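You operate a simulated robot arm through the tools that you are given. There is no shell and no other tool. Be economical: measure what you need, move in short steps, check, and stop when the job is done.

You run a simulated robot arm. Do the job below in one go: nothing can be reset, and whatever is moved stays where it is left.

## Task
Start printer one: air on, then power, home the head, zero the counter.
Fine: switch on only once the gauge has risen; the vent stays shut.
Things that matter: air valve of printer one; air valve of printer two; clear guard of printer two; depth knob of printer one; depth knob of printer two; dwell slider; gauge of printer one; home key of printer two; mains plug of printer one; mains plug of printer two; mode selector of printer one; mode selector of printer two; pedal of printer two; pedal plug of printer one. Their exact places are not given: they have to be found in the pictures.

Only the result counts: the job must be done as asked and must still hold three seconds after the hand-in. Knocking over, shifting, dropping, spilling or breaking anything else fails it.

## Robot
A 7-joint arm with a two-finger parallel gripper on a trunk, on a base that drives. Base frame: it is fixed to the floor where the robot stands at the start and does not move with it; the origin is under the middle of the robot, x ahead of it, y to its left, z up; the surface under the hand at the start is at about z = 0.75. Lengths are in m, angles in degrees, forces in N, time in s.
With the tool pointing down near the work surface it reaches from about 0.34 to 0.76 m from the robot's upright axis, wherever it stands. Its first joint turns from -115.0 to 115.0 degrees. Places, roughly: air valve of printer one [0.5, -0.2, 0.8]; air valve of printer two [-1.9, -1.3, 0.8]; clear guard of printer two [-1.9, -0.8, 1.3]; depth knob of printer one [0.8, -1.1, 1.1]; depth knob of printer two [-2.2, -0.3, 1.1]; dwell slider [0.9, -1.4, 0.6]; gauge of printer one [0.5, -0.3, 0.9]; home key of printer two [-2.2, -0.4, 1.2]; mains plug of printer one [0.75, -1.25, 1]; mains plug of printer two [-2.25, 0, 1.25]; mode selector of printer one [0.8, -1, 1.1]; mode selector of printer two [-2.2, -0.5, 1.1]; pedal of printer two [-2.2, 0, 0.8]; pedal plug of printer one [0.75, -1.25, 1.25]; pedal plug of printer two [-2.25, 0, 1.25]; power switch of printer one [0.8, -1.2, 1.2]. Payload 3.91 kg.
The tool frame sits at the grasp point between the pads (the TCP): z along the fingers, y along the line on which they close. The tips reach 0.03 m beyond it. The gripper opens to 0.11 m. The fingers are 0.02 m wide and 0.01 m thick; the gripper's body (0.048 by 0.112 m) begins 0.055 m behind the TCP.
Orientation is that of the tool frame in the base frame, as a unit quaternion [x, y, z, w]. With the fingers straight down and closing along the base's y, the tool's x points along the base's -x, its y along +y and its z along -z.

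## Interface
- The arm moves only by the tool jog_arm. Its arguments are lists of equal length, an entry for each row: "rotation": the turn, a rotation vector about the tool's x, y, z in units of 120 degrees (1.0 is 120 degrees), a list of three; "translation": the shift along the tool's x, y, z in units of 400 mm (1.0 is 400 mm), a list of three; "jaw": the finger opening in m, from 0 to 0.11. In form: {"rotation": [[ax, ay, az], ...], "translation": [[x, y, z], ...], "jaw": [jaw, ...]}. A call has 1 to 8 rows; each row is the pose to reach, as a shift and turn from the pose commanded when the call began, along the tool's axes at that moment. A call with a number of a shift or a turn outside -1 to 1 is refused whole. A row lasts 0.2 s, in which the tool goes at most 0.05 m and 8.6 degrees; a call with a longer step from one row to the next is refused whole, and so is a gripper value outside its range. A pose out of reach is approached as far as the arm can. The call stops where the force on the tool passes 40 N (or 10 N more than at its start, if that is more) or the arm is blocked; 0.2 s more then pass. The fingers move at their own pace (about 0.108 m/s each) and stop on an object; they squeeze with about 31 N. The grip force told is the motor's: it shows also when the fingers shut on nothing. Time passes only in rows, and 0.2 s behind the last, so rows that repeat a pose let the fingers close. The reply holds the time, the measured pose of the TCP, the force on the tool along the base axes, the opening and the grip force, in the units named above and with some noise, with the torque about the TCP (base axes, N m) and any sound that the robot's microphone picked up.
- Cameras (640 x 400 px; columns grow to the right, rows downward): "scene" is now at [0.0104, 0.1103, 1.5681]; the picture's right is [-0.54, -0.84, 0.00], its down [-0.61, 0.40, -0.68] and it looks along [0.57, -0.37, -0.73] (base axes); focal length 282 px, centre (320, 200). "wrist" rides on the gripper at [0.072, 0.017, -0.103] in the tool frame; the picture's right is [-0.23, 0.97, 0.00], its down [-0.76, -0.18, -0.62] and it looks along [-0.61, -0.14, 0.78] (tool axes); focal length 222 px, centre (320, 200).
- capture(camera): a new picture of that camera. The clock stands still meanwhile.
- raise_lower(by): slides the trunk up (or, below 0, down) by that many m; the arm and the scene camera ride with it, the base frame stays. It gives what a move gives, with no picture.
- steer(legs): drives the robot by 1 to 6 legs, each [ahead, turn to the left] in m and degrees, along the robot's own axes; the way and the turn of a leg run together, so that a leg with both is an arc; at most 1.5 m and 180 degrees a leg. The arm and the cameras ride along, it lands a little off, and it stops where it bumps. It gives what a move gives.
- pan_tilt(pan, tilt): turns the head with the scene camera to pan (to the left, within 155 degrees either way) and tilt (down, from -29 to 69), counted from straight ahead of the robot. It gives what a move gives.
- locate(camera, pixels): for up to 12 pixels [column, row] of the newest picture of that camera ("zoom" is the newest enlarged one), the place [x, y, z] in the base frame of the surface seen there, good to about 0.003 m, but the place of the scene camera against the robot may be out by one fixed shift of up to 0.012 m in any direction. The clock stands still meanwhile.
- zoom(camera, box): a new picture of the part [left, top, right, bottom] of that camera's present view, enlarged. The clock stands still meanwhile.
- close_job(): hands the job in; it is judged then, once.

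Work in short steps. Measure before you move; look again where a grasp or a placing could have gone wrong, and mend it. You have 80 turns and 52 pictures in all, those below and enlarged ones among them. Open the gripper and draw the arm clear of the work before you hand the job in, unless the task says otherwise; then end with one line.

The tools are called by a JSON object that holds its "fn" and its "kwargs". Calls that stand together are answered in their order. jog_arm: Moves the arm, as the interface text tells. Its arguments: {"type":"object","properties":{"rotation":{"type":"array","items":{"type":"array","items":{"type":"number"}}},"translation":{"type":"array","items":{"type":"array","items":{"type":"number"}}},"jaw":{"type":"array","items":{"type":"number"}}},"required":["rotation","translation","jaw"]} The other tools are called the same way: raise_lower (by) slides the trunk up or down; steer (legs) drives the base; pan_tilt (pan, tilt) turns the head that bears the scene camera; capture (camera) takes a picture; locate (camera, pixels) gives the place of the surface under pixels of a picture; zoom (camera, box) takes an enlarged picture of a part of a camera's view; close_job () hands the job in.

At the start:

```text
clock: 0.0
tcp_pos: [0.4603, -0.1194, 1.175]
tcp_rot: [-0.001, 1.0, 0.001, 0.001]
contact_force: [0.7, -0.3, 0.3]
torque: [-0.04, 0.0, -0.03]
width: 0.1099
grasp_force: 0.1
trunk travel left (down, up): [-0.675, 0.315]
robot x, y, heading: [-0.0023, 0.0012, 0.2]
head pan, tilt: [-33.0, 46.8]
```

scene: 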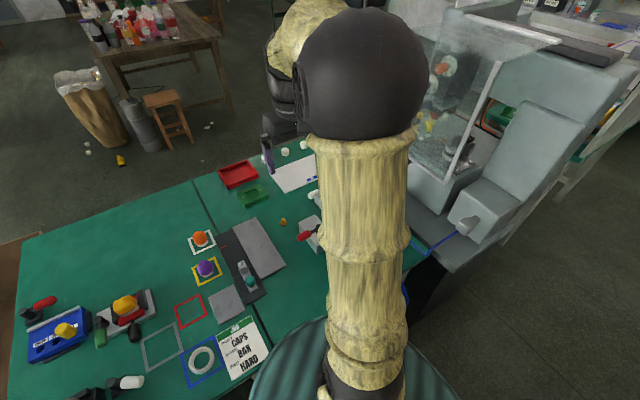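
wrist: 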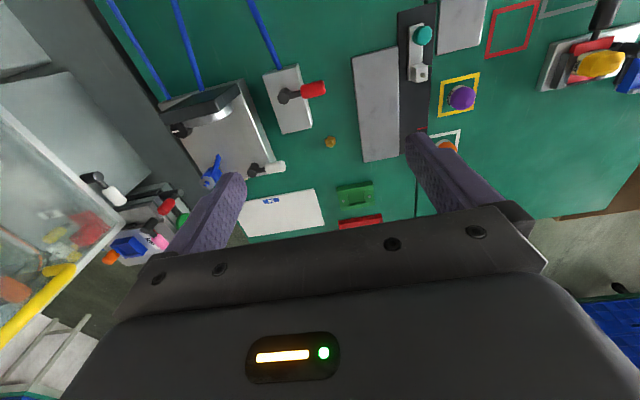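

The wrist view shows a plate with a blue handle (210,172), a white lever (268,168), a gauge-like item (205,105) and a red lever (300,92). I enlarge that part and look at the machine with the head.

{"fn": "zoom", "kwargs": {"camera": "wrist", "box": [80, 40, 340, 250]}}

{"fn": "pan_tilt", "kwargs": {"pan": -60, "tilt": 30}}

{"fn": "capture", "kwargs": {"camera": "scene"}}

```text
1.90 times, centred on (210, 145) of wrist
```

zoom: 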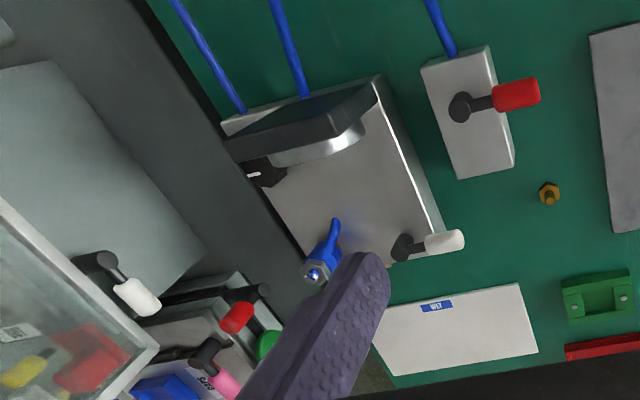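

```text
clock: 0.9
tcp_pos: [0.4595, -0.1193, 1.1745]
tcp_rot: [0.0, 1.0, -0.001, 0.0]
contact_force: [0.1, 0.3, -0.1]
torque: [0.0, -0.02, 0.04]
width: 0.1102
grasp_force: 0.1
trunk travel left (down, up): [-0.675, 0.315]
robot x, y, heading: [0.0035, -0.0022, 0.1]
head pan, tilt: [-60.0, 30.0]
```

```text
48 pictures are left
```

scene: 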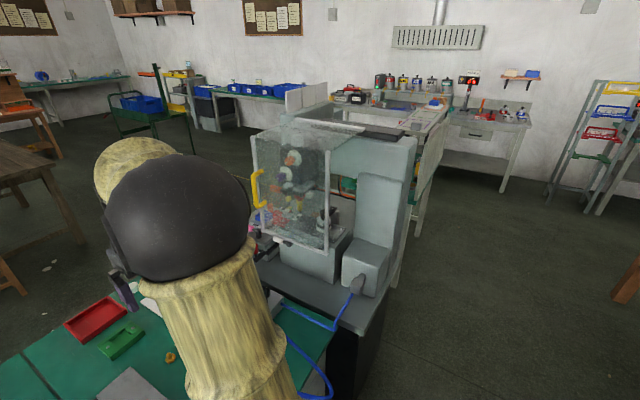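

The arm hides the air panel from the head. I shift the hand left (+y) about 0.3 m and look at the panel with the head.

{"fn": "jog_arm", "kwargs": {"rotation": [[0, 0, 0], [0, 0, 0], [0, 0, 0], [0, 0, 0], [0, 0, 0], [0, 0, 0], [0, 0, 0]], "translation": [[0, 0.12, 0], [0, 0.24, 0], [0, 0.36, 0], [0, 0.48, 0], [0, 0.6, 0], [0, 0.72, 0], [0, 0.84, 0]], "jaw": [0.11, 0.11, 0.11, 0.11, 0.08, 0.04, 0]}}

{"fn": "pan_tilt", "kwargs": {"pan": -40, "tilt": 48}}

{"fn": "capture", "kwargs": {"camera": "scene"}}

```text
clock: 2.5
tcp_pos: [0.4585, 0.2189, 1.1739]
tcp_rot: [-0.001, 1.0, -0.001, 0.0]
contact_force: [-0.7, 0.6, 0.2]
torque: [-0.02, 0.03, -0.03]
width: 0.0004
grasp_force: 31.0
trunk travel left (down, up): [-0.675, 0.315]
robot x, y, heading: [0.002, 0.0011, 0.2]
head pan, tilt: [-60.0, 30.0]
```

```text
clock: 3.3
tcp_pos: [0.4579, 0.2166, 1.173]
tcp_rot: [0.0, 1.0, -0.001, 0.0]
contact_force: [0.1, -0.2, -0.2]
torque: [0.02, -0.01, 0.0]
width: 0.0
grasp_force: 31.6
trunk travel left (down, up): [-0.675, 0.315]
robot x, y, heading: [0.0019, -0.0012, 0.2]
head pan, tilt: [-40.0, 48.0]
```

```text
47 pictures are left
```

scene: 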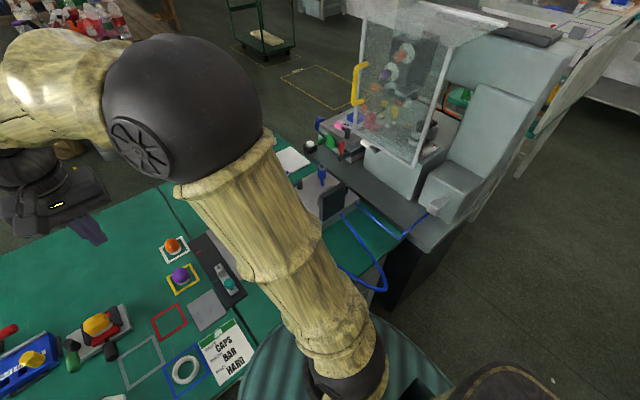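

The panel is now partly seen around (330,200). I enlarge it.

{"fn": "zoom", "kwargs": {"camera": "scene", "box": [260, 130, 440, 242]}}

{"fn": "capture", "kwargs": {"camera": "wrist"}}

```text
3.56 times, centred on (350, 186) of scene
```

zoom: 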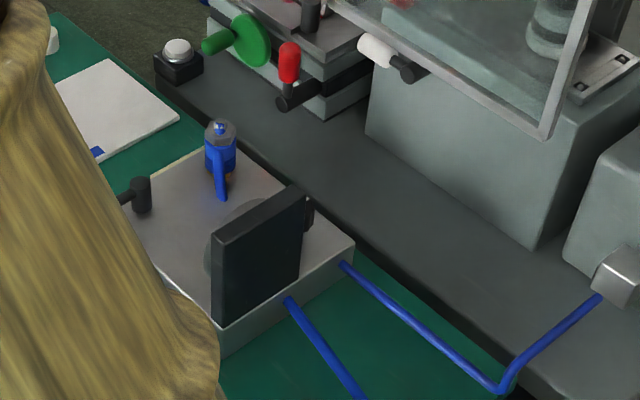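

```text
45 pictures are left
```

wrist: 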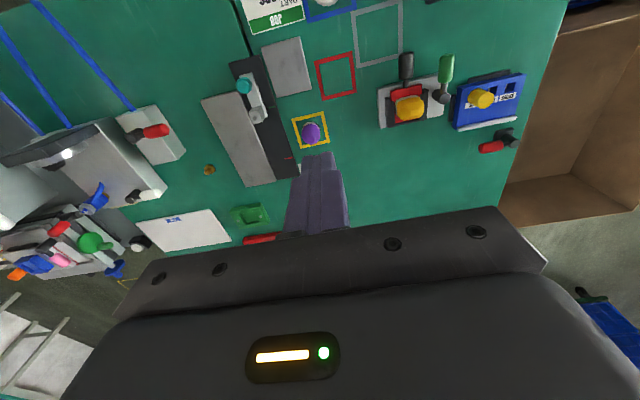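

The gauge shows its dark back to the robot, so it faces +x. I measure the levers: blue valve, white lever, red lever and hose ends.

{"fn": "locate", "kwargs": {"camera": "zoom", "pixels": [[220, 128], [222, 190], [140, 185], [230, 270], [290, 300], [345, 265], [610, 275], [150, 250], [178, 48], [290, 55], [305, 190], [400, 70]]}}

{"fn": "locate", "kwargs": {"camera": "wrist", "pixels": [[155, 131], [134, 136], [131, 197], [146, 193], [92, 208], [102, 190], [160, 175], [130, 107], [168, 152], [68, 155]]}}

{"fn": "raise_lower", "kwargs": {"by": 0.3}}

{"fn": "pan_tilt", "kwargs": {"pan": -45, "tilt": 60}}

{"fn": "capture", "kwargs": {"camera": "scene"}}

```text
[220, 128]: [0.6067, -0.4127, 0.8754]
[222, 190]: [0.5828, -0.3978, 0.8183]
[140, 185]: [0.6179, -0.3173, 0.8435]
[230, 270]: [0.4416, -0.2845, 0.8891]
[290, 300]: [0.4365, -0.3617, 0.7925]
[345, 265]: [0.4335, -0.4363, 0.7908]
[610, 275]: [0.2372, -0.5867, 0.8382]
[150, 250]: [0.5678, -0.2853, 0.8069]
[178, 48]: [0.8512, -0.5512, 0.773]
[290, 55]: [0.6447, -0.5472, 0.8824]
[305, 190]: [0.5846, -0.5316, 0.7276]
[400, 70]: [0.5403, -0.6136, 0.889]
```

```text
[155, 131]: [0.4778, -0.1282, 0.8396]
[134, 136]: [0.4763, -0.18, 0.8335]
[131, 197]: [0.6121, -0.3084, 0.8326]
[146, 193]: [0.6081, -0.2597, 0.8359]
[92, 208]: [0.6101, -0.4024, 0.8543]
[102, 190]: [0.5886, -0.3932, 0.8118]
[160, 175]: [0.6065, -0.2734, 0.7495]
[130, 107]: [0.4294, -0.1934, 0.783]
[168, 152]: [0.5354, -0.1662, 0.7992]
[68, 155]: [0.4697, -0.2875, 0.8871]
```

```text
clock: 6.3
tcp_pos: [0.4587, 0.2168, 1.4736]
tcp_rot: [0.0, 1.0, 0.0, 0.001]
contact_force: [0.7, -0.3, -0.1]
torque: [0.01, -0.01, 0.02]
width: 0.0001
grasp_force: 31.4
trunk travel left (down, up): [-0.975, 0.015]
robot x, y, heading: [-0.0005, -0.0003, 0.2]
head pan, tilt: [-40.0, 48.0]
```

```text
clock: 7.1
tcp_pos: [0.4579, 0.2163, 1.4737]
tcp_rot: [0.0, 1.0, 0.0, -0.001]
contact_force: [-0.8, 0.0, -0.4]
torque: [-0.02, -0.02, 0.01]
width: 0.0
grasp_force: 30.8
trunk travel left (down, up): [-0.975, 0.015]
robot x, y, heading: [-0.0001, -0.0024, 0.1]
head pan, tilt: [-45.0, 60.0]
```

```text
44 pictures are left
```

scene: 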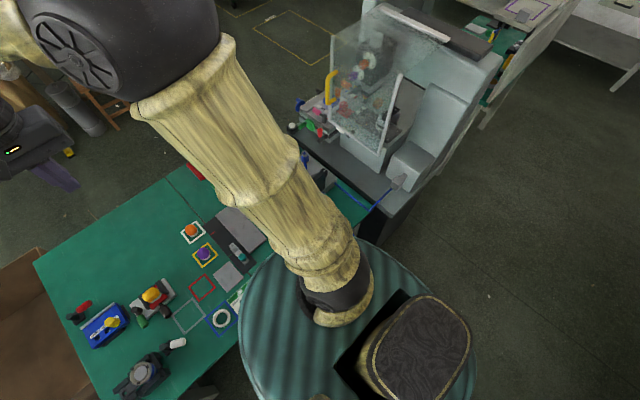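

The red lever's pivot (0.476,-0.180,0.833) matches the given place of printer one's air valve; the white lever and blue cock on the panel are other things (vent, etc.). I lower the trunk and bring the wrist camera near for a clear view of the valve.

{"fn": "raise_lower", "kwargs": {"by": -0.3}}

{"fn": "jog_arm", "kwargs": {"rotation": [[0, 0, 0], [0, 0, 0], [0, 0, 0], [0, 0, 0], [0, 0, 0], [0, 0, 0], [0, 0, 0], [0, 0, 0]], "translation": [[0, -0.1, 0.05], [0.02, -0.2, 0.1], [0.04, -0.3, 0.15], [0.06, -0.4, 0.2], [0.08, -0.5, 0.25], [0.1, -0.6, 0.28], [0.12, -0.7, 0.3], [0.14, -0.78, 0.3]], "jaw": [0, 0, 0, 0, 0, 0, 0, 0]}}

{"fn": "capture", "kwargs": {"camera": "wrist"}}

```text
clock: 10.1
tcp_pos: [0.4584, 0.2159, 1.173]
tcp_rot: [0.0, 1.0, 0.0, 0.0]
contact_force: [-0.1, -0.4, 0.5]
torque: [-0.01, 0.0, 0.02]
width: 0.0
grasp_force: 30.8
trunk travel left (down, up): [-0.675, 0.315]
robot x, y, heading: [0.0001, 0.0017, -0.3]
head pan, tilt: [-45.0, 60.0]
```

```text
clock: 11.9
tcp_pos: [0.4022, -0.095, 1.0537]
tcp_rot: [-0.001, 1.0, 0.0, -0.001]
contact_force: [0.1, 0.4, -0.3]
torque: [0.0, 0.0, 0.0]
width: 0.0
grasp_force: 31.2
trunk travel left (down, up): [-0.675, 0.315]
robot x, y, heading: [0.0018, 0.0025, 0.3]
head pan, tilt: [-45.0, 60.0]
```

```text
43 pictures are left
```

wrist: 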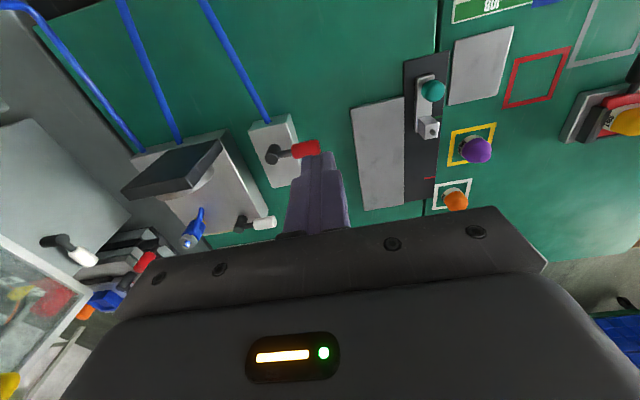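

I enlarge the valve area to see the levers, the blue cock and any markings.

{"fn": "zoom", "kwargs": {"camera": "wrist", "box": [120, 100, 340, 250]}}

```text
2.67 times, centred on (230, 175) of wrist
```

zoom: 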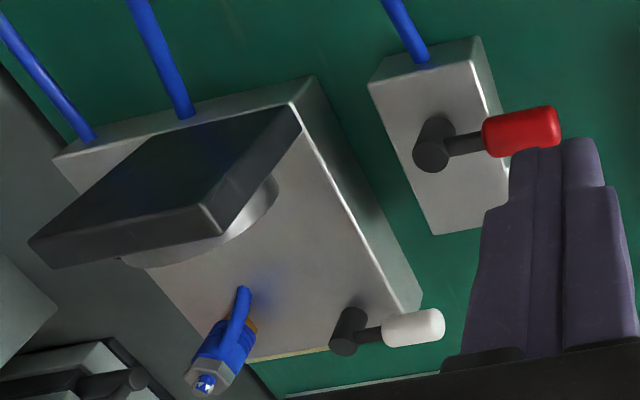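

The red lever lies crosswise to the hose (shut), on an upright post. I measure it exactly.

{"fn": "locate", "kwargs": {"camera": "zoom", "pixels": [[436, 128], [430, 155], [465, 143], [490, 133], [520, 128], [553, 120], [520, 150], [520, 112], [400, 100], [450, 200]]}}

```text
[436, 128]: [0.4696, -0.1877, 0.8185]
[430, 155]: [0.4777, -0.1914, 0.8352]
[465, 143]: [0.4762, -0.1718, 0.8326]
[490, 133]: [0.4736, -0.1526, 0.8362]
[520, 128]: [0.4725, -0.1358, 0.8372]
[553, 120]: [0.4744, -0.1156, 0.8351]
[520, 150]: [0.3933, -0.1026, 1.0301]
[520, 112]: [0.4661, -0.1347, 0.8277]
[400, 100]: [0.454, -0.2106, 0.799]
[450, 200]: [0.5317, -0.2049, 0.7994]
```

Grip centre is about (0.474,-0.133,0.83), pivot (0.477,-0.19). I bring the closed fingers down on the robot side of the grip (x 0.435) to tip height 0.815.

{"fn": "jog_arm", "kwargs": {"rotation": [[0, 0, 0], [0, 0, 0], [0, 0, 0], [0, 0, 0], [0, 0, 0], [0, 0, 0]], "translation": [[-0.04, -0.05, 0.05], [-0.0825, -0.0975, 0.12], [-0.0825, -0.0975, 0.24], [-0.0825, -0.0975, 0.36], [-0.0825, -0.0975, 0.45], [-0.0825, -0.0975, 0.5225]], "jaw": [0, 0, 0, 0, 0, 0]}}

```text
clock: 13.3
tcp_pos: [0.437, -0.1334, 0.844]
tcp_rot: [0.001, 1.0, 0.0, 0.0]
contact_force: [0.2, -0.4, 0.6]
torque: [0.0, 0.0, 0.03]
width: 0.0004
grasp_force: 31.0
trunk travel left (down, up): [-0.675, 0.315]
robot x, y, heading: [-0.0019, 0.0008, -0.2]
head pan, tilt: [-45.0, 60.0]
```

No contact yet; I push gently toward +x about 0.035 m and watch the force.

{"fn": "jog_arm", "kwargs": {"rotation": [[0, 0, 0], [0, 0, 0], [0, 0, 0], [0, 0, 0]], "translation": [[-0.025, 0, 0], [-0.05, 0, 0], [-0.075, 0, 0], [-0.09, 0.003, 0]], "jaw": [0, 0, 0, 0]}}

{"fn": "capture", "kwargs": {"camera": "wrist"}}

```text
clock: 14.3
tcp_pos: [0.4717, -0.1332, 0.8435]
tcp_rot: [0.0, 1.0, -0.001, 0.0]
contact_force: [-1.5, -1.3, -0.4]
torque: [-0.02, 0.05, 0.0]
width: 0.0001
grasp_force: 31.0
trunk travel left (down, up): [-0.675, 0.315]
robot x, y, heading: [-0.0042, -0.001, -0.0]
head pan, tilt: [-45.0, 60.0]
```

```text
41 pictures are left
```

wrist: 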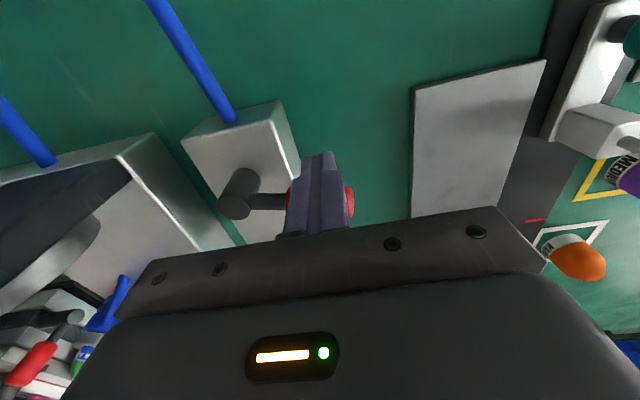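

The lever yields with about 2 N. I follow its arc to 90°.

{"fn": "jog_arm", "kwargs": {"rotation": [[0, 0, 0], [0, 0, 0], [0, 0, 0], [0, 0, 0], [0, 0, 0], [0, 0, 0]], "translation": [[-0.056, 0, 0], [-0.08, -0.012, 0], [-0.1015, -0.026, 0], [-0.136, -0.064, 0], [-0.1475, -0.0875, 0], [-0.152, -0.1, 0]], "jaw": [0, 0, 0, 0, 0, 0]}}

{"fn": "capture", "kwargs": {"camera": "wrist"}}

```text
clock: 15.7
tcp_pos: [0.5327, -0.1725, 0.8443]
tcp_rot: [0.0, 1.0, 0.0, 0.0]
contact_force: [-1.4, 1.7, 0.1]
torque: [-0.02, 0.03, -0.04]
width: 0.0
grasp_force: 31.1
trunk travel left (down, up): [-0.675, 0.315]
robot x, y, heading: [-0.0021, 0.0009, 0.1]
head pan, tilt: [-45.0, 60.0]
```

```text
40 pictures are left
```

wrist: 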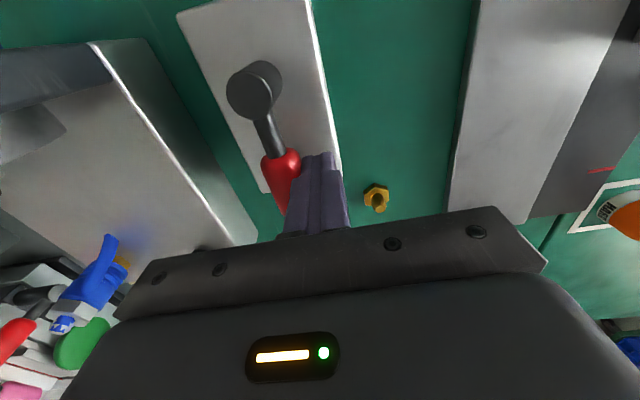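

The lever now points nearly along +x. I push a little farther toward -y to feel for the stop.

{"fn": "jog_arm", "kwargs": {"rotation": [[0, 0, 0], [0, 0, 0], [0, 0, 0]], "translation": [[0, -0.01, 0], [0, -0.02, 0], [0, -0.03, 0]], "jaw": [0, 0, 0]}}

{"fn": "capture", "kwargs": {"camera": "wrist"}}

```text
clock: 16.4
tcp_pos: [0.532, -0.1711, 0.8442]
tcp_rot: [-0.005, 1.0, 0.007, -0.002]
contact_force: [-1.5, 12.3, 3.7]
torque: [0.14, 0.05, -0.09]
width: 0.0
grasp_force: 31.3
trunk travel left (down, up): [-0.675, 0.315]
robot x, y, heading: [0.0031, -0.0039, 0.1]
head pan, tilt: [-45.0, 60.0]
stopped in row 3: the force on the tool passed its limit at 44 N (the readings are from after the stop); the commanded pose is now the measured one
```

```text
39 pictures are left
```

wrist: 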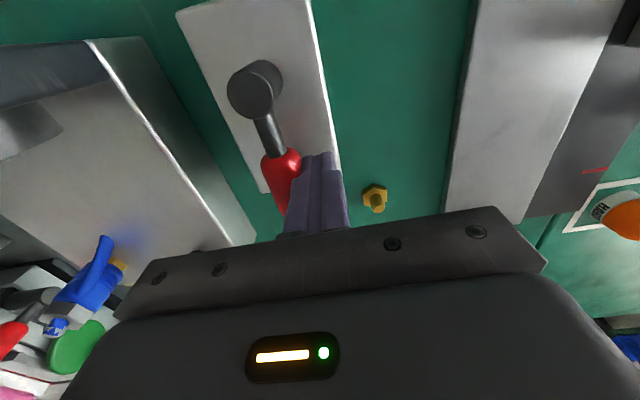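

The stop is felt (44 N against the lever's end stop): the valve is fully turned. I back off and lift away, then look with the head toward the control side of printer one.

{"fn": "jog_arm", "kwargs": {"rotation": [[0, 0, 0], [0, 0, 0], [0, 0, 0], [0, 0, 0], [0, 0, 0], [0, 0, 0], [0, 0, 0], [0, 0, 0]], "translation": [[0, 0.05, 0], [0, 0.06, -0.1], [0, 0.06, -0.22], [0, 0.06, -0.34], [0, 0.06, -0.46], [0.05, 0.06, -0.57], [0.1, 0.06, -0.68], [0.15, 0.06, -0.78]], "jaw": [0, 0, 0, 0, 0, 0, 0, 0]}}

{"fn": "pan_tilt", "kwargs": {"pan": -75, "tilt": 15}}

{"fn": "capture", "kwargs": {"camera": "scene"}}

{"fn": "capture", "kwargs": {"camera": "wrist"}}

```text
clock: 18.2
tcp_pos: [0.4722, -0.1545, 1.1585]
tcp_rot: [-0.003, 1.0, 0.005, -0.001]
contact_force: [-0.1, -0.1, 1.0]
torque: [-0.03, 0.0, 0.02]
width: 0.0
grasp_force: 31.2
trunk travel left (down, up): [-0.675, 0.315]
robot x, y, heading: [-0.0008, 0.0006, 0.2]
head pan, tilt: [-45.0, 60.0]
```

```text
clock: 19.4
tcp_pos: [0.4742, -0.1561, 1.1574]
tcp_rot: [-0.003, 1.0, 0.005, -0.001]
contact_force: [0.7, 0.1, 0.0]
torque: [-0.01, 0.03, 0.03]
width: 0.0
grasp_force: 31.8
trunk travel left (down, up): [-0.675, 0.315]
robot x, y, heading: [-0.001, -0.0002, -0.0]
head pan, tilt: [-75.0, 15.0]
```

```text
38 pictures are left
```

scene: 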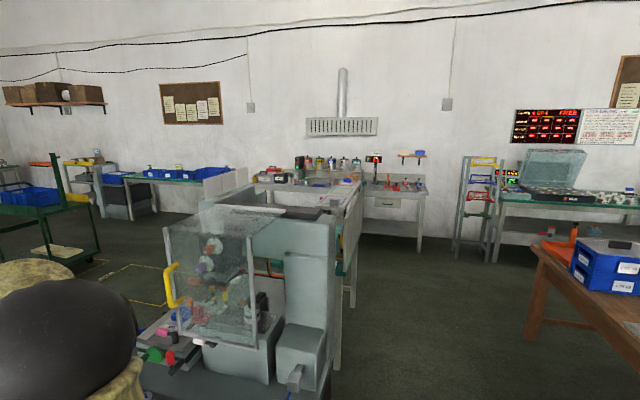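

```text
37 pictures are left
```

wrist: 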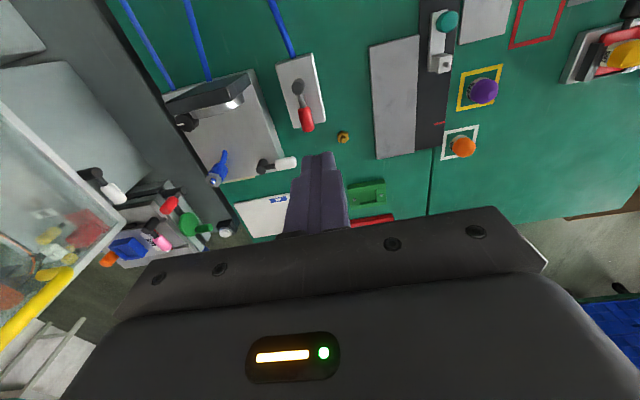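

Lever turned to +x. I measure the printer body, the bench behind it and the floor to plan the way round.

{"fn": "locate", "kwargs": {"camera": "scene", "pixels": [[325, 250], [300, 290], [340, 180], [345, 240], [335, 365], [355, 300], [250, 160], [415, 245], [175, 290], [270, 215], [130, 290], [310, 375]]}}

{"fn": "zoom", "kwargs": {"camera": "scene", "box": [130, 150, 390, 390]}}

```text
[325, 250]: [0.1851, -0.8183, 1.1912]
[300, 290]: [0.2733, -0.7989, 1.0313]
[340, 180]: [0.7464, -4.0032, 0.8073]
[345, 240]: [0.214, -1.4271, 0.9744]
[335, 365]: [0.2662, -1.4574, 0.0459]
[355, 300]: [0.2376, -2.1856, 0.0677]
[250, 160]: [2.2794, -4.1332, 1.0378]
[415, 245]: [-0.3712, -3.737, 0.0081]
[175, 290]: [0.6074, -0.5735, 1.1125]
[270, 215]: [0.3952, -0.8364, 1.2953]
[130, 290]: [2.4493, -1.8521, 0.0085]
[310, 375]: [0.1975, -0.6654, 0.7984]
```

```text
1.67 times, centred on (260, 270) of scene
```

zoom: 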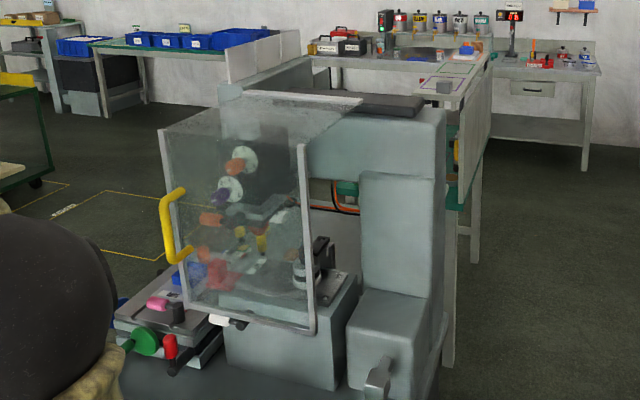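

I back off 0.35 m so the arm has room, then look toward -y along the way.

{"fn": "locate", "kwargs": {"camera": "scene", "pixels": [[535, 248], [520, 345], [600, 390], [490, 262], [445, 240]]}}

{"fn": "steer", "kwargs": {"legs": [[-0.35, 0]]}}

{"fn": "pan_tilt", "kwargs": {"pan": -100, "tilt": 20}}

{"fn": "capture", "kwargs": {"camera": "scene"}}

```text
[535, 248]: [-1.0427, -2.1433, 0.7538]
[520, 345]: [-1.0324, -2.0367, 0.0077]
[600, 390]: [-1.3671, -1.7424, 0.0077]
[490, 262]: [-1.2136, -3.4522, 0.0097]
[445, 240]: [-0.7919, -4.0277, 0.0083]
```

```text
clock: 21.9
tcp_pos: [0.1234, -0.1549, 1.1583]
tcp_rot: [-0.003, 1.0, 0.004, 0.0]
contact_force: [-0.2, 0.1, 0.5]
torque: [-0.01, -0.02, -0.01]
width: 0.0
grasp_force: 31.3
trunk travel left (down, up): [-0.675, 0.315]
robot x, y, heading: [-0.3517, -0.0018, -0.3]
head pan, tilt: [-75.0, 15.0]
```

```text
clock: 22.8
tcp_pos: [0.1236, -0.1563, 1.156]
tcp_rot: [-0.004, 1.0, 0.005, -0.001]
contact_force: [-0.6, 0.7, -0.2]
torque: [-0.01, -0.01, -0.03]
width: 0.0001
grasp_force: 30.5
trunk travel left (down, up): [-0.675, 0.315]
robot x, y, heading: [-0.3494, -0.0035, 0.1]
head pan, tilt: [-100.0, 20.0]
```

```text
35 pictures are left
```

scene: 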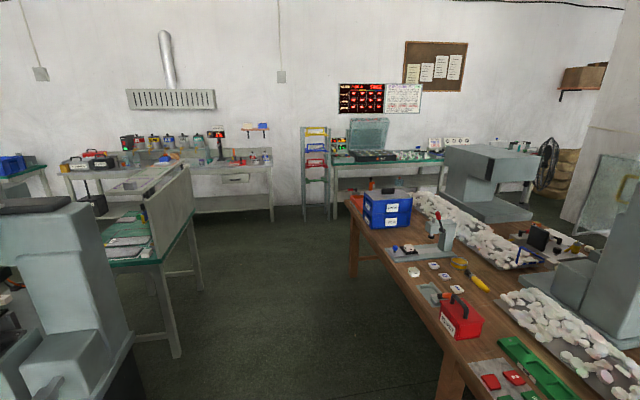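

The corridor at x≈-0.35 is free. I enlarge the zone behind printer one (bench with panel at the left).

{"fn": "zoom", "kwargs": {"camera": "scene", "box": [0, 150, 220, 290]}}

```text
2.86 times, centred on (110, 220) of scene
```

zoom: 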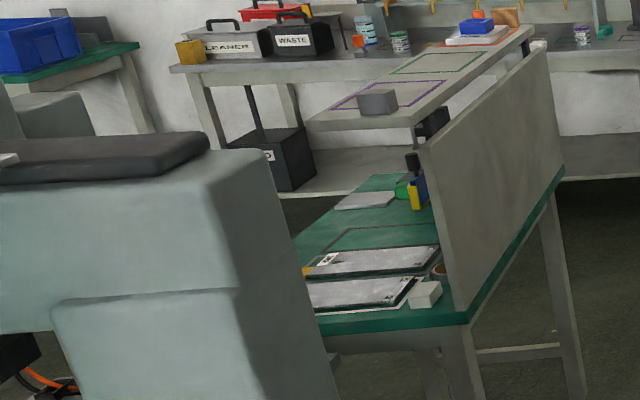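

I drive round by the -y side: turn right, go to y≈-2.8, turn left, ahead to x≈1.1, then look.

{"fn": "steer", "kwargs": {"legs": [[0, -90], [1.45, 0], [1.35, 0], [0, 90], [1.0, 0]]}}

{"fn": "pan_tilt", "kwargs": {"pan": 80, "tilt": 15}}

{"fn": "capture", "kwargs": {"camera": "scene"}}

```text
clock: 55.6
tcp_pos: [1.1044, -2.9498, 1.1579]
tcp_rot: [0.002, 1.0, 0.005, -0.001]
contact_force: [-1.6, -0.3, -0.6]
torque: [-0.03, 0.01, -0.02]
width: 0.0002
grasp_force: 31.4
trunk travel left (down, up): [-0.675, 0.315]
robot x, y, heading: [0.6349, -2.7916, -0.9]
head pan, tilt: [-100.0, 20.0]
```

```text
clock: 58.3
tcp_pos: [1.106, -2.9509, 1.1567]
tcp_rot: [0.002, 1.0, 0.005, 0.0]
contact_force: [0.2, -0.6, 0.9]
torque: [0.01, 0.0, -0.01]
width: 0.0
grasp_force: 31.0
trunk travel left (down, up): [-0.675, 0.315]
robot x, y, heading: [0.6332, -2.7907, -0.4]
head pan, tilt: [80.0, 15.0]
```

```text
33 pictures are left
```

scene: 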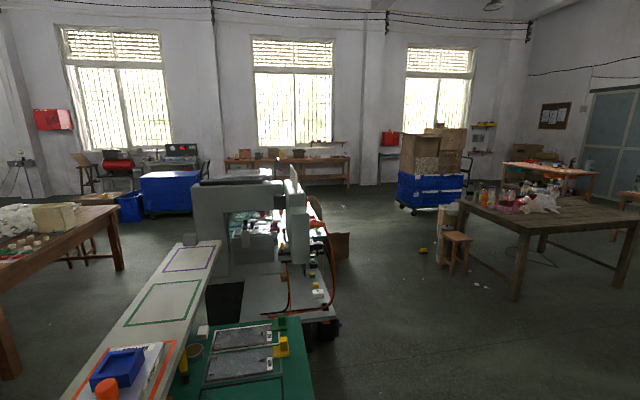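

The +x side of printer one is free floor, with its controls and cables there. I drive to about (1.6,-1.15) and face -x.

{"fn": "steer", "kwargs": {"legs": [[0.97, 0], [0, 90], [1.0, 0], [0.62, 0], [0, 90]]}}

{"fn": "pan_tilt", "kwargs": {"pan": 0, "tilt": 30}}

{"fn": "capture", "kwargs": {"camera": "scene"}}

{"fn": "capture", "kwargs": {"camera": "wrist"}}

```text
clock: 84.3
tcp_pos: [1.0888, -1.0468, 1.1562]
tcp_rot: [1.0, 0.005, 0.002, 0.004]
contact_force: [-0.4, 0.2, -0.3]
torque: [0.03, -0.01, 0.0]
width: 0.0002
grasp_force: 30.8
trunk travel left (down, up): [-0.675, 0.315]
robot x, y, heading: [1.5672, -1.1978, -179.6]
head pan, tilt: [80.0, 15.0]
```

```text
clock: 85.9
tcp_pos: [1.0891, -1.0467, 1.1568]
tcp_rot: [1.0, 0.005, 0.001, 0.005]
contact_force: [-0.1, -0.4, 0.8]
torque: [-0.02, 0.0, 0.0]
width: 0.0
grasp_force: 30.8
trunk travel left (down, up): [-0.675, 0.315]
robot x, y, heading: [1.5661, -1.2018, -179.5]
head pan, tilt: [0.0, 30.0]
```

```text
32 pictures are left
```

scene: 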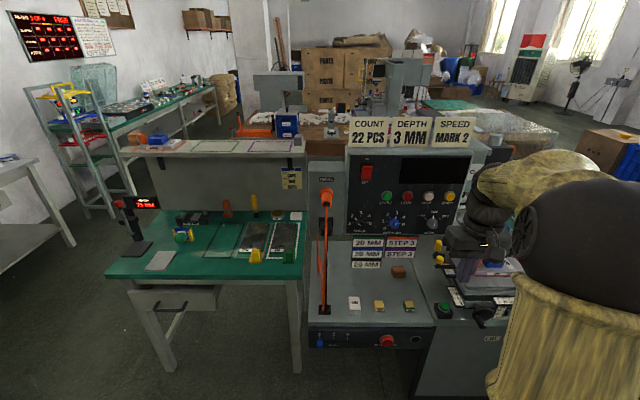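

```text
31 pictures are left
```

wrist: 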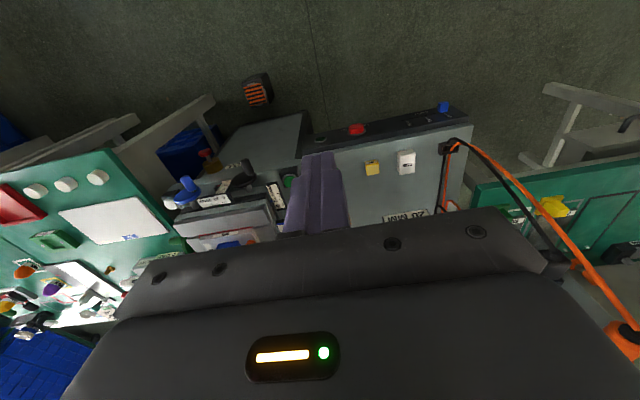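

The control panel is in view at (350–470,150–235). I enlarge it, and also look toward the gauge at right.

{"fn": "zoom", "kwargs": {"camera": "scene", "box": [300, 110, 490, 240]}}

{"fn": "zoom", "kwargs": {"camera": "scene", "box": [300, 230, 490, 355]}}

{"fn": "pan_tilt", "kwargs": {"pan": -40, "tilt": 30}}

{"fn": "capture", "kwargs": {"camera": "scene"}}

```text
3.08 times, centred on (395, 175) of scene
```

zoom: 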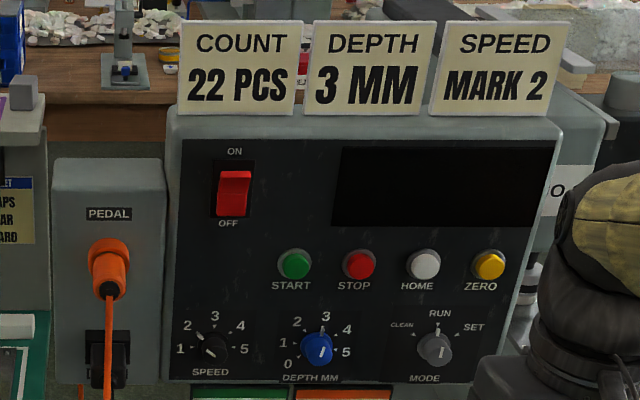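

```text
3.20 times, centred on (395, 292) of scene
```

zoom: 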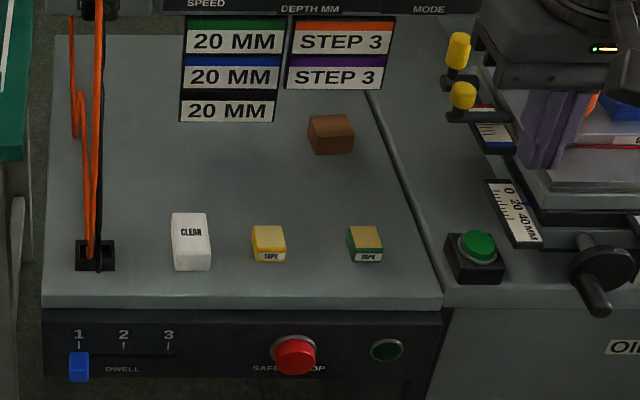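

```text
clock: 86.9
tcp_pos: [1.0897, -1.0457, 1.1577]
tcp_rot: [1.0, 0.006, 0.001, 0.006]
contact_force: [0.7, 0.2, -0.4]
torque: [-0.01, -0.01, 0.01]
width: 0.0003
grasp_force: 31.1
trunk travel left (down, up): [-0.675, 0.315]
robot x, y, heading: [1.5667, -1.1956, -179.6]
head pan, tilt: [-40.0, 30.0]
```

```text
28 pictures are left
```

scene: 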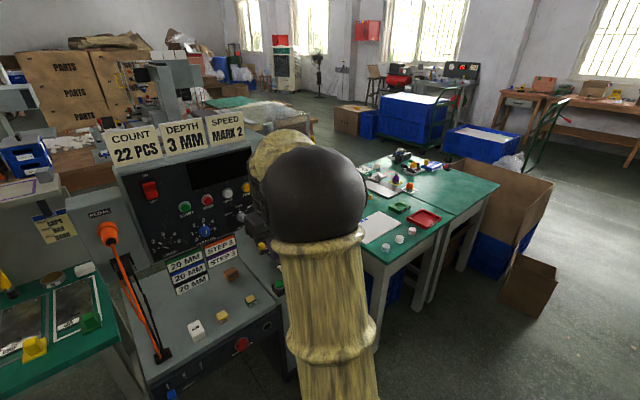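

Panel read: red rocker ON/OFF, HOME white, ZERO yellow, display dark; mode RUN. The gauge is hidden by the arm, so I swing the hand to -y and look again.

{"fn": "jog_arm", "kwargs": {"rotation": [[0, 0, 0], [0, 0, 0], [0, 0, 0], [0, 0, 0], [0, 0, 0], [0, 0, 0], [0, 0, 0], [0, 0, 0]], "translation": [[0, 0.12, 0], [0, 0.24, 0], [0, 0.36, 0], [0, 0.48, 0], [0, 0.6, 0], [0, 0.7, 0], [0, 0.8, 0], [0, 0.9, 0]], "jaw": [0, 0, 0, 0, 0, 0, 0, 0]}}

{"fn": "capture", "kwargs": {"camera": "scene"}}

```text
clock: 88.7
tcp_pos: [1.094, -1.4093, 1.1623]
tcp_rot: [1.0, 0.005, 0.001, 0.005]
contact_force: [0.0, 0.1, 0.2]
torque: [0.01, -0.01, 0.02]
width: 0.0
grasp_force: 30.6
trunk travel left (down, up): [-0.675, 0.315]
robot x, y, heading: [1.5649, -1.1987, -180.1]
head pan, tilt: [-40.0, 30.0]
```

```text
27 pictures are left
```

scene: 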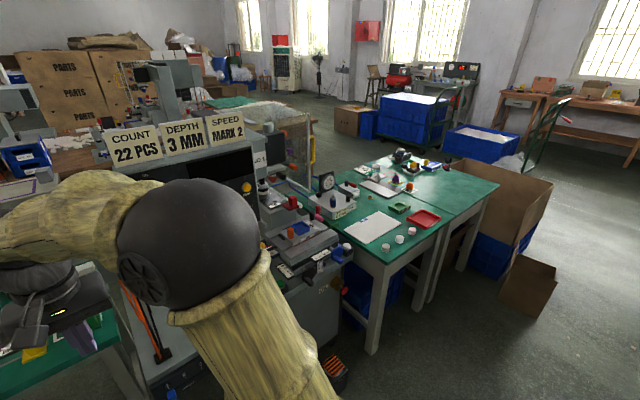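

The gauge is at (327,182). I enlarge it.

{"fn": "zoom", "kwargs": {"camera": "scene", "box": [295, 165, 375, 215]}}

```text
8.00 times, centred on (335, 190) of scene
```

zoom: 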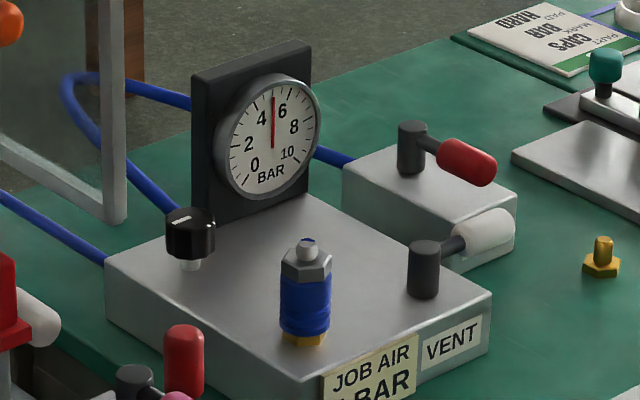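

Gauge has risen to about 5 bar; VENT lever is crosswise, shut. I check the "JOB AIR" card just below and the panel's left parts (plugs).

{"fn": "zoom", "kwargs": {"camera": "scene", "box": [315, 195, 379, 235]}}

{"fn": "jog_arm", "kwargs": {"rotation": [[0, 0, 0], [0, 0, 0], [0, 0, 0]], "translation": [[0.1, -0.06, 0], [0.15, -0.15, -0.05], [0.15, -0.25, -0.05]], "jaw": [0, 0, 0]}}

{"fn": "pan_tilt", "kwargs": {"pan": 5, "tilt": 30}}

{"fn": "capture", "kwargs": {"camera": "scene"}}

```text
10.00 times, centred on (347, 215) of scene
```

zoom: 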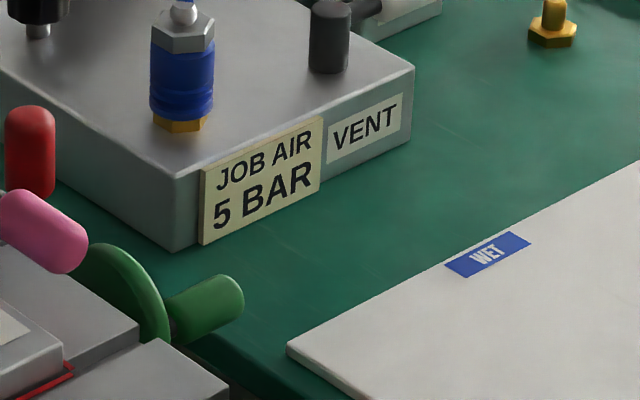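

```text
clock: 89.5
tcp_pos: [1.1518, -1.3035, 1.1792]
tcp_rot: [1.0, 0.006, 0.0, 0.005]
contact_force: [-0.2, 1.1, 0.4]
torque: [0.01, -0.01, -0.02]
width: 0.0
grasp_force: 30.5
trunk travel left (down, up): [-0.675, 0.315]
robot x, y, heading: [1.5623, -1.2012, -179.5]
head pan, tilt: [-40.0, 30.0]
```

```text
clock: 90.7
tcp_pos: [1.1525, -1.3045, 1.1783]
tcp_rot: [1.0, 0.006, 0.001, 0.004]
contact_force: [0.0, 0.1, 0.2]
torque: [-0.01, -0.02, -0.01]
width: 0.0002
grasp_force: 31.0
trunk travel left (down, up): [-0.675, 0.315]
robot x, y, heading: [1.5641, -1.2, -179.9]
head pan, tilt: [5.0, 30.0]
```

```text
24 pictures are left
```

scene: 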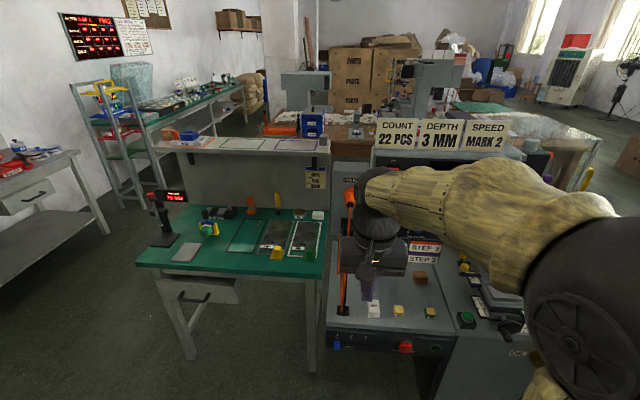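

Card says 5 BAR, the gauge shows 5, so the air is right. I bring the hand to y≈-1.05 and begin to pitch the fingers to point at the panel (-x).

{"fn": "jog_arm", "kwargs": {"rotation": [[0, -0.07, 0], [0, -0.14, 0], [0, -0.21, 0], [0, -0.28, 0], [0, -0.35, 0], [0, -0.42, 0], [0, -0.49, 0], [0, -0.56, 0]], "translation": [[-0.03, -0.08, -0.01], [-0.06, -0.16, -0.02], [-0.1, -0.24, -0.03], [-0.14, -0.32, -0.04], [-0.18, -0.4, -0.05], [-0.22, -0.48, -0.05], [-0.26, -0.56, -0.05], [-0.3, -0.63, -0.05]], "jaw": [0, 0, 0, 0, 0, 0, 0, 0]}}

{"fn": "pan_tilt", "kwargs": {"pan": 0, "tilt": 35}}

{"fn": "capture", "kwargs": {"camera": "scene"}}

```text
clock: 92.5
tcp_pos: [1.0308, -1.0581, 1.1914]
tcp_rot: [0.841, 0.021, -0.541, 0.01]
contact_force: [-2.4, 3.0, 3.5]
torque: [-0.08, -0.26, 0.14]
width: 0.0001
grasp_force: 31.5
trunk travel left (down, up): [-0.675, 0.315]
robot x, y, heading: [1.5637, -1.2021, -179.7]
head pan, tilt: [5.0, 30.0]
```

```text
clock: 93.1
tcp_pos: [1.0322, -1.0606, 1.1916]
tcp_rot: [0.842, 0.023, -0.539, 0.012]
contact_force: [1.5, -0.1, -0.1]
torque: [-0.02, -0.01, 0.01]
width: 0.0001
grasp_force: 30.7
trunk travel left (down, up): [-0.675, 0.315]
robot x, y, heading: [1.5656, -1.1994, -179.9]
head pan, tilt: [0.0, 35.0]
```

```text
23 pictures are left
```

scene: 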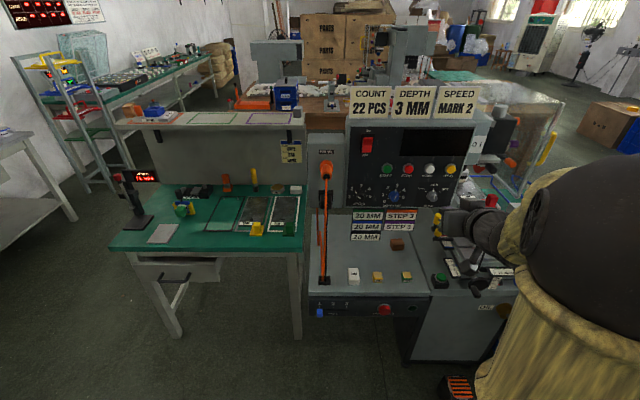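

The whole panel is visible. I enlarge it and measure the rocker and keys.

{"fn": "zoom", "kwargs": {"camera": "scene", "box": [310, 120, 480, 226]}}

```text
3.76 times, centred on (395, 173) of scene
```

zoom: 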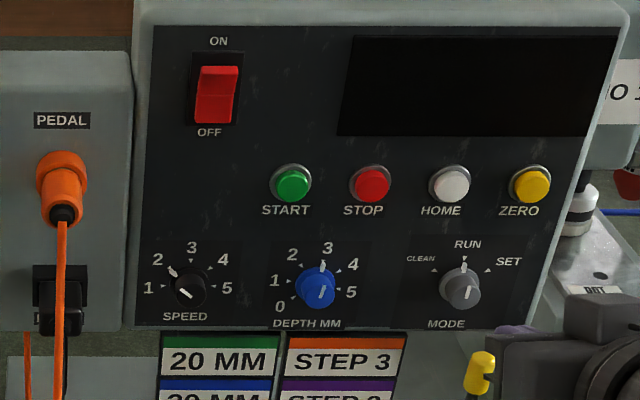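

{"fn": "locate", "kwargs": {"camera": "zoom", "pixels": [[219, 72], [218, 90], [215, 112], [170, 80], [280, 80], [450, 185], [530, 185], [410, 225], [490, 225], [450, 160], [580, 150], [60, 300]]}}

```text
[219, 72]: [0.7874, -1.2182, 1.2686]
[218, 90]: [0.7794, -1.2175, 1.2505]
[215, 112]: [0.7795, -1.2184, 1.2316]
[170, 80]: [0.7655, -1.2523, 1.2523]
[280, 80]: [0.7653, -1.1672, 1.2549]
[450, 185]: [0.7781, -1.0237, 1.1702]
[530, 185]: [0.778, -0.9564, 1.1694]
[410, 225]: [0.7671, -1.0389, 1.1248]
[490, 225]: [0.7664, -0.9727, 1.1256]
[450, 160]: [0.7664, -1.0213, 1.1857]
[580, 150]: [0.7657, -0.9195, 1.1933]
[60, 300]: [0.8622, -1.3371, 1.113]
```

Panel face is upright at x=0.766; rocker top stands out at (0.787,-1.218,1.268), i.e. OFF; HOME (0.778,-1.024,1.170), ZERO (0.778,-0.956,1.169). I finish pitching the tool to level.

{"fn": "jog_arm", "kwargs": {"rotation": [[0, -0.07, 0], [0, -0.14, 0], [0, -0.205, 0], [0, -0.205, 0]], "translation": [[0, 0, 0], [0, 0, 0], [0, 0, 0], [0, 0, 0]], "jaw": [0, 0, 0, 0]}}

```text
clock: 94.1
tcp_pos: [1.0293, -1.054, 1.1967]
tcp_rot: [-0.696, -0.001, 0.718, -0.007]
contact_force: [-0.2, -0.3, -0.5]
torque: [0.0, 0.03, -0.02]
width: 0.0001
grasp_force: 30.7
trunk travel left (down, up): [-0.675, 0.315]
robot x, y, heading: [1.5606, -1.1988, -179.6]
head pan, tilt: [0.0, 35.0]
```

Level now. I move in front of the rocker's upper half, TCP to about (0.87,-1.218,1.268).

{"fn": "jog_arm", "kwargs": {"rotation": [[0, 0, 0], [0, 0, 0], [0, 0, 0], [0, 0, 0], [0, 0, 0], [0, 0, 0], [0, 0, 0]], "translation": [[-0.04, 0.1, 0], [-0.08, 0.2, 0], [-0.12, 0.3, 0.05], [-0.165, 0.408, 0.14], [-0.165, 0.408, 0.25], [-0.165, 0.408, 0.35], [-0.165, 0.408, 0.41]], "jaw": [0, 0, 0, 0, 0, 0, 0]}}

{"fn": "capture", "kwargs": {"camera": "wrist"}}

{"fn": "zoom", "kwargs": {"camera": "scene", "box": [310, 100, 500, 226]}}

```text
refused: row 4 steps farther than a row can; nothing moved
```

```text
21 pictures are left
```

wrist: 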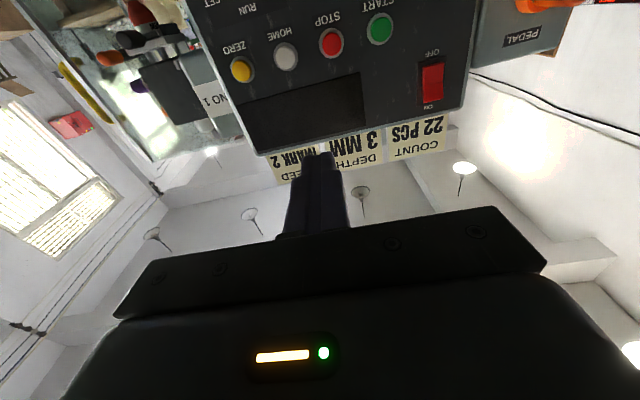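

```text
3.17 times, centred on (405, 163) of scene
```

zoom: 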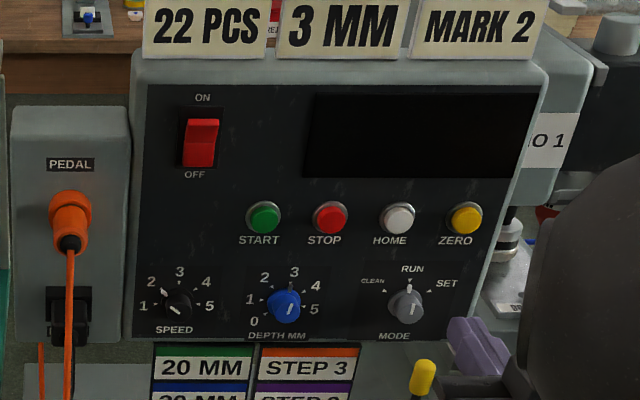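

The move was refused (a step too long), but the wrist view shows the panel well; I measure with it as a cross-check of the head camera.

{"fn": "locate", "kwargs": {"camera": "wrist", "pixels": [[433, 98], [432, 82], [433, 68], [286, 57], [240, 70], [332, 43], [300, 110]]}}

{"fn": "jog_arm", "kwargs": {"rotation": [[0, 0, 0], [0, 0, 0], [0, 0, 0], [0, 0, 0], [0, 0, 0], [0, 0, 0], [0, 0, 0], [0, 0, 0]], "translation": [[-0.04, 0.1, 0], [-0.08, 0.2, 0], [-0.12, 0.3, 0], [-0.165, 0.408, 0], [-0.165, 0.408, 0.1], [-0.165, 0.408, 0.2], [-0.165, 0.408, 0.3], [-0.165, 0.408, 0.4]], "jaw": [0, 0, 0, 0, 0, 0, 0, 0]}}

{"fn": "capture", "kwargs": {"camera": "wrist"}}

```text
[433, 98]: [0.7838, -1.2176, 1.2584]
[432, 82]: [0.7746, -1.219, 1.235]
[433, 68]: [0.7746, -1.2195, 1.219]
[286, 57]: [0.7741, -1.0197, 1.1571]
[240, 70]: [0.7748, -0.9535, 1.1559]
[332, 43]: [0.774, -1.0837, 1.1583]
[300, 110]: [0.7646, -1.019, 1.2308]
```

```text
clock: 95.9
tcp_pos: [0.87, -1.2202, 1.2691]
tcp_rot: [-0.697, 0.0, 0.717, -0.008]
contact_force: [-0.1, -0.1, 0.5]
torque: [0.03, 0.03, 0.02]
width: 0.0001
grasp_force: 30.8
out of reach, approached as far as the arm can: row 3
trunk travel left (down, up): [-0.675, 0.315]
robot x, y, heading: [1.5608, -1.2015, -179.4]
head pan, tilt: [0.0, 35.0]
```

```text
19 pictures are left
```

wrist: 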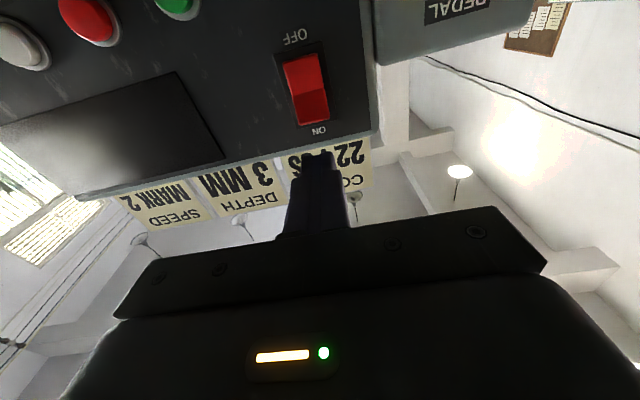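

The head camera reads about 12 mm high. I re-measure the rocker from this nearer wrist view.

{"fn": "locate", "kwargs": {"camera": "wrist", "pixels": [[308, 105], [304, 78], [300, 62], [314, 118], [308, 92], [20, 45], [345, 90]]}}

```text
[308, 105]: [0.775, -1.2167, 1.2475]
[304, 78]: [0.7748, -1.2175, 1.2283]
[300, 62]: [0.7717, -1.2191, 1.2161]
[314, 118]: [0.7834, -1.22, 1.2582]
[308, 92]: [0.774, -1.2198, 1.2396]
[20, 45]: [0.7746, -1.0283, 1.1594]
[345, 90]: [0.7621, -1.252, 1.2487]
```

Rocker spans z 1.215–1.258, top end out at x 0.783. I lower to z≈1.25 and press in small steps, stopping on force.

{"fn": "jog_arm", "kwargs": {"rotation": [[0, 0, 0], [0, 0, 0], [0, 0, 0], [0, 0, 0], [0, 0, 0], [0, 0, 0], [0, 0, 0], [0, 0, 0]], "translation": [[0.05, 0, 0], [0.052, 0, 0.06], [0.054, 0, 0.12], [0.054, 0, 0.135], [0.054, 0, 0.145], [0.054, 0, 0.155], [0.054, 0, 0.163], [0.054, 0, 0.17]], "jaw": [0, 0, 0, 0, 0, 0, 0, 0]}}

{"fn": "capture", "kwargs": {"camera": "wrist"}}

```text
clock: 97.7
tcp_pos: [0.8052, -1.221, 1.2502]
tcp_rot: [-0.696, -0.001, 0.718, -0.008]
contact_force: [0.4, 0.0, 1.9]
torque: [0.05, 0.0, 0.0]
width: 0.0001
grasp_force: 31.0
trunk travel left (down, up): [-0.675, 0.315]
robot x, y, heading: [1.5622, -1.1988, -179.6]
head pan, tilt: [0.0, 35.0]
```

```text
18 pictures are left
```

wrist: 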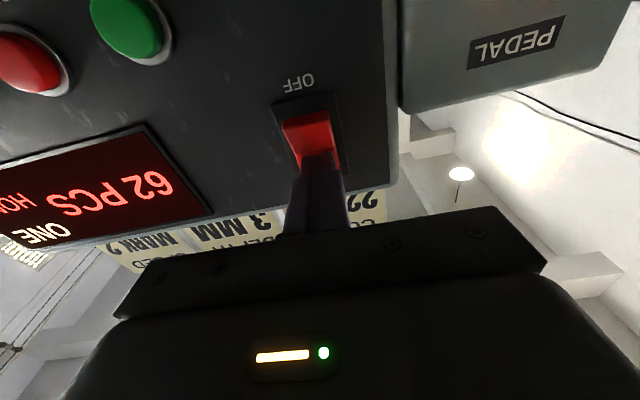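

The display lit: "62 PCS", "HO…". The power is on. I back off and move in front of HOME (0.775,-1.023,1.158).

{"fn": "jog_arm", "kwargs": {"rotation": [[0, 0, 0], [0, 0, 0], [0, 0, 0], [0, 0, 0], [0, 0, 0], [0, 0, 0], [0, 0, 0], [0, 0, 0]], "translation": [[0, 0, -0.08], [0, 0, -0.16], [0.04, -0.1, -0.16], [0.09, -0.2, -0.16], [0.14, -0.3, -0.16], [0.19, -0.4, -0.16], [0.238, -0.495, -0.16], [0.238, -0.495, -0.16]], "jaw": [0, 0, 0, 0, 0, 0, 0, 0]}}

{"fn": "capture", "kwargs": {"camera": "wrist"}}

```text
clock: 99.5
tcp_pos: [0.8635, -1.0217, 1.1499]
tcp_rot: [-0.697, -0.001, 0.717, -0.008]
contact_force: [-0.1, 0.4, 0.1]
torque: [0.02, 0.03, 0.0]
width: 0.0
grasp_force: 30.6
trunk travel left (down, up): [-0.675, 0.315]
robot x, y, heading: [1.561, -1.2024, -179.6]
head pan, tilt: [0.0, 35.0]
```

```text
17 pictures are left
```

wrist: 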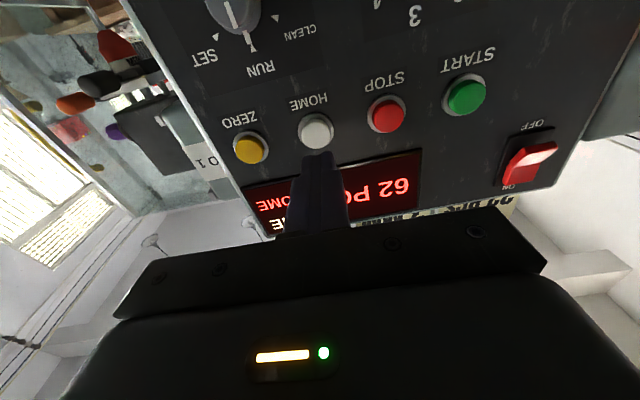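

Rocker is in ON. I measure HOME and ZERO from here.

{"fn": "locate", "kwargs": {"camera": "wrist", "pixels": [[316, 130], [316, 120], [250, 150], [250, 140], [387, 113]]}}

```text
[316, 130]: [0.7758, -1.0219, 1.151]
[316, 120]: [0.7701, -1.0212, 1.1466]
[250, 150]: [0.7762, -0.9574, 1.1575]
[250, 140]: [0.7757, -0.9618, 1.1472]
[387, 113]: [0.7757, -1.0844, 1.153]
```

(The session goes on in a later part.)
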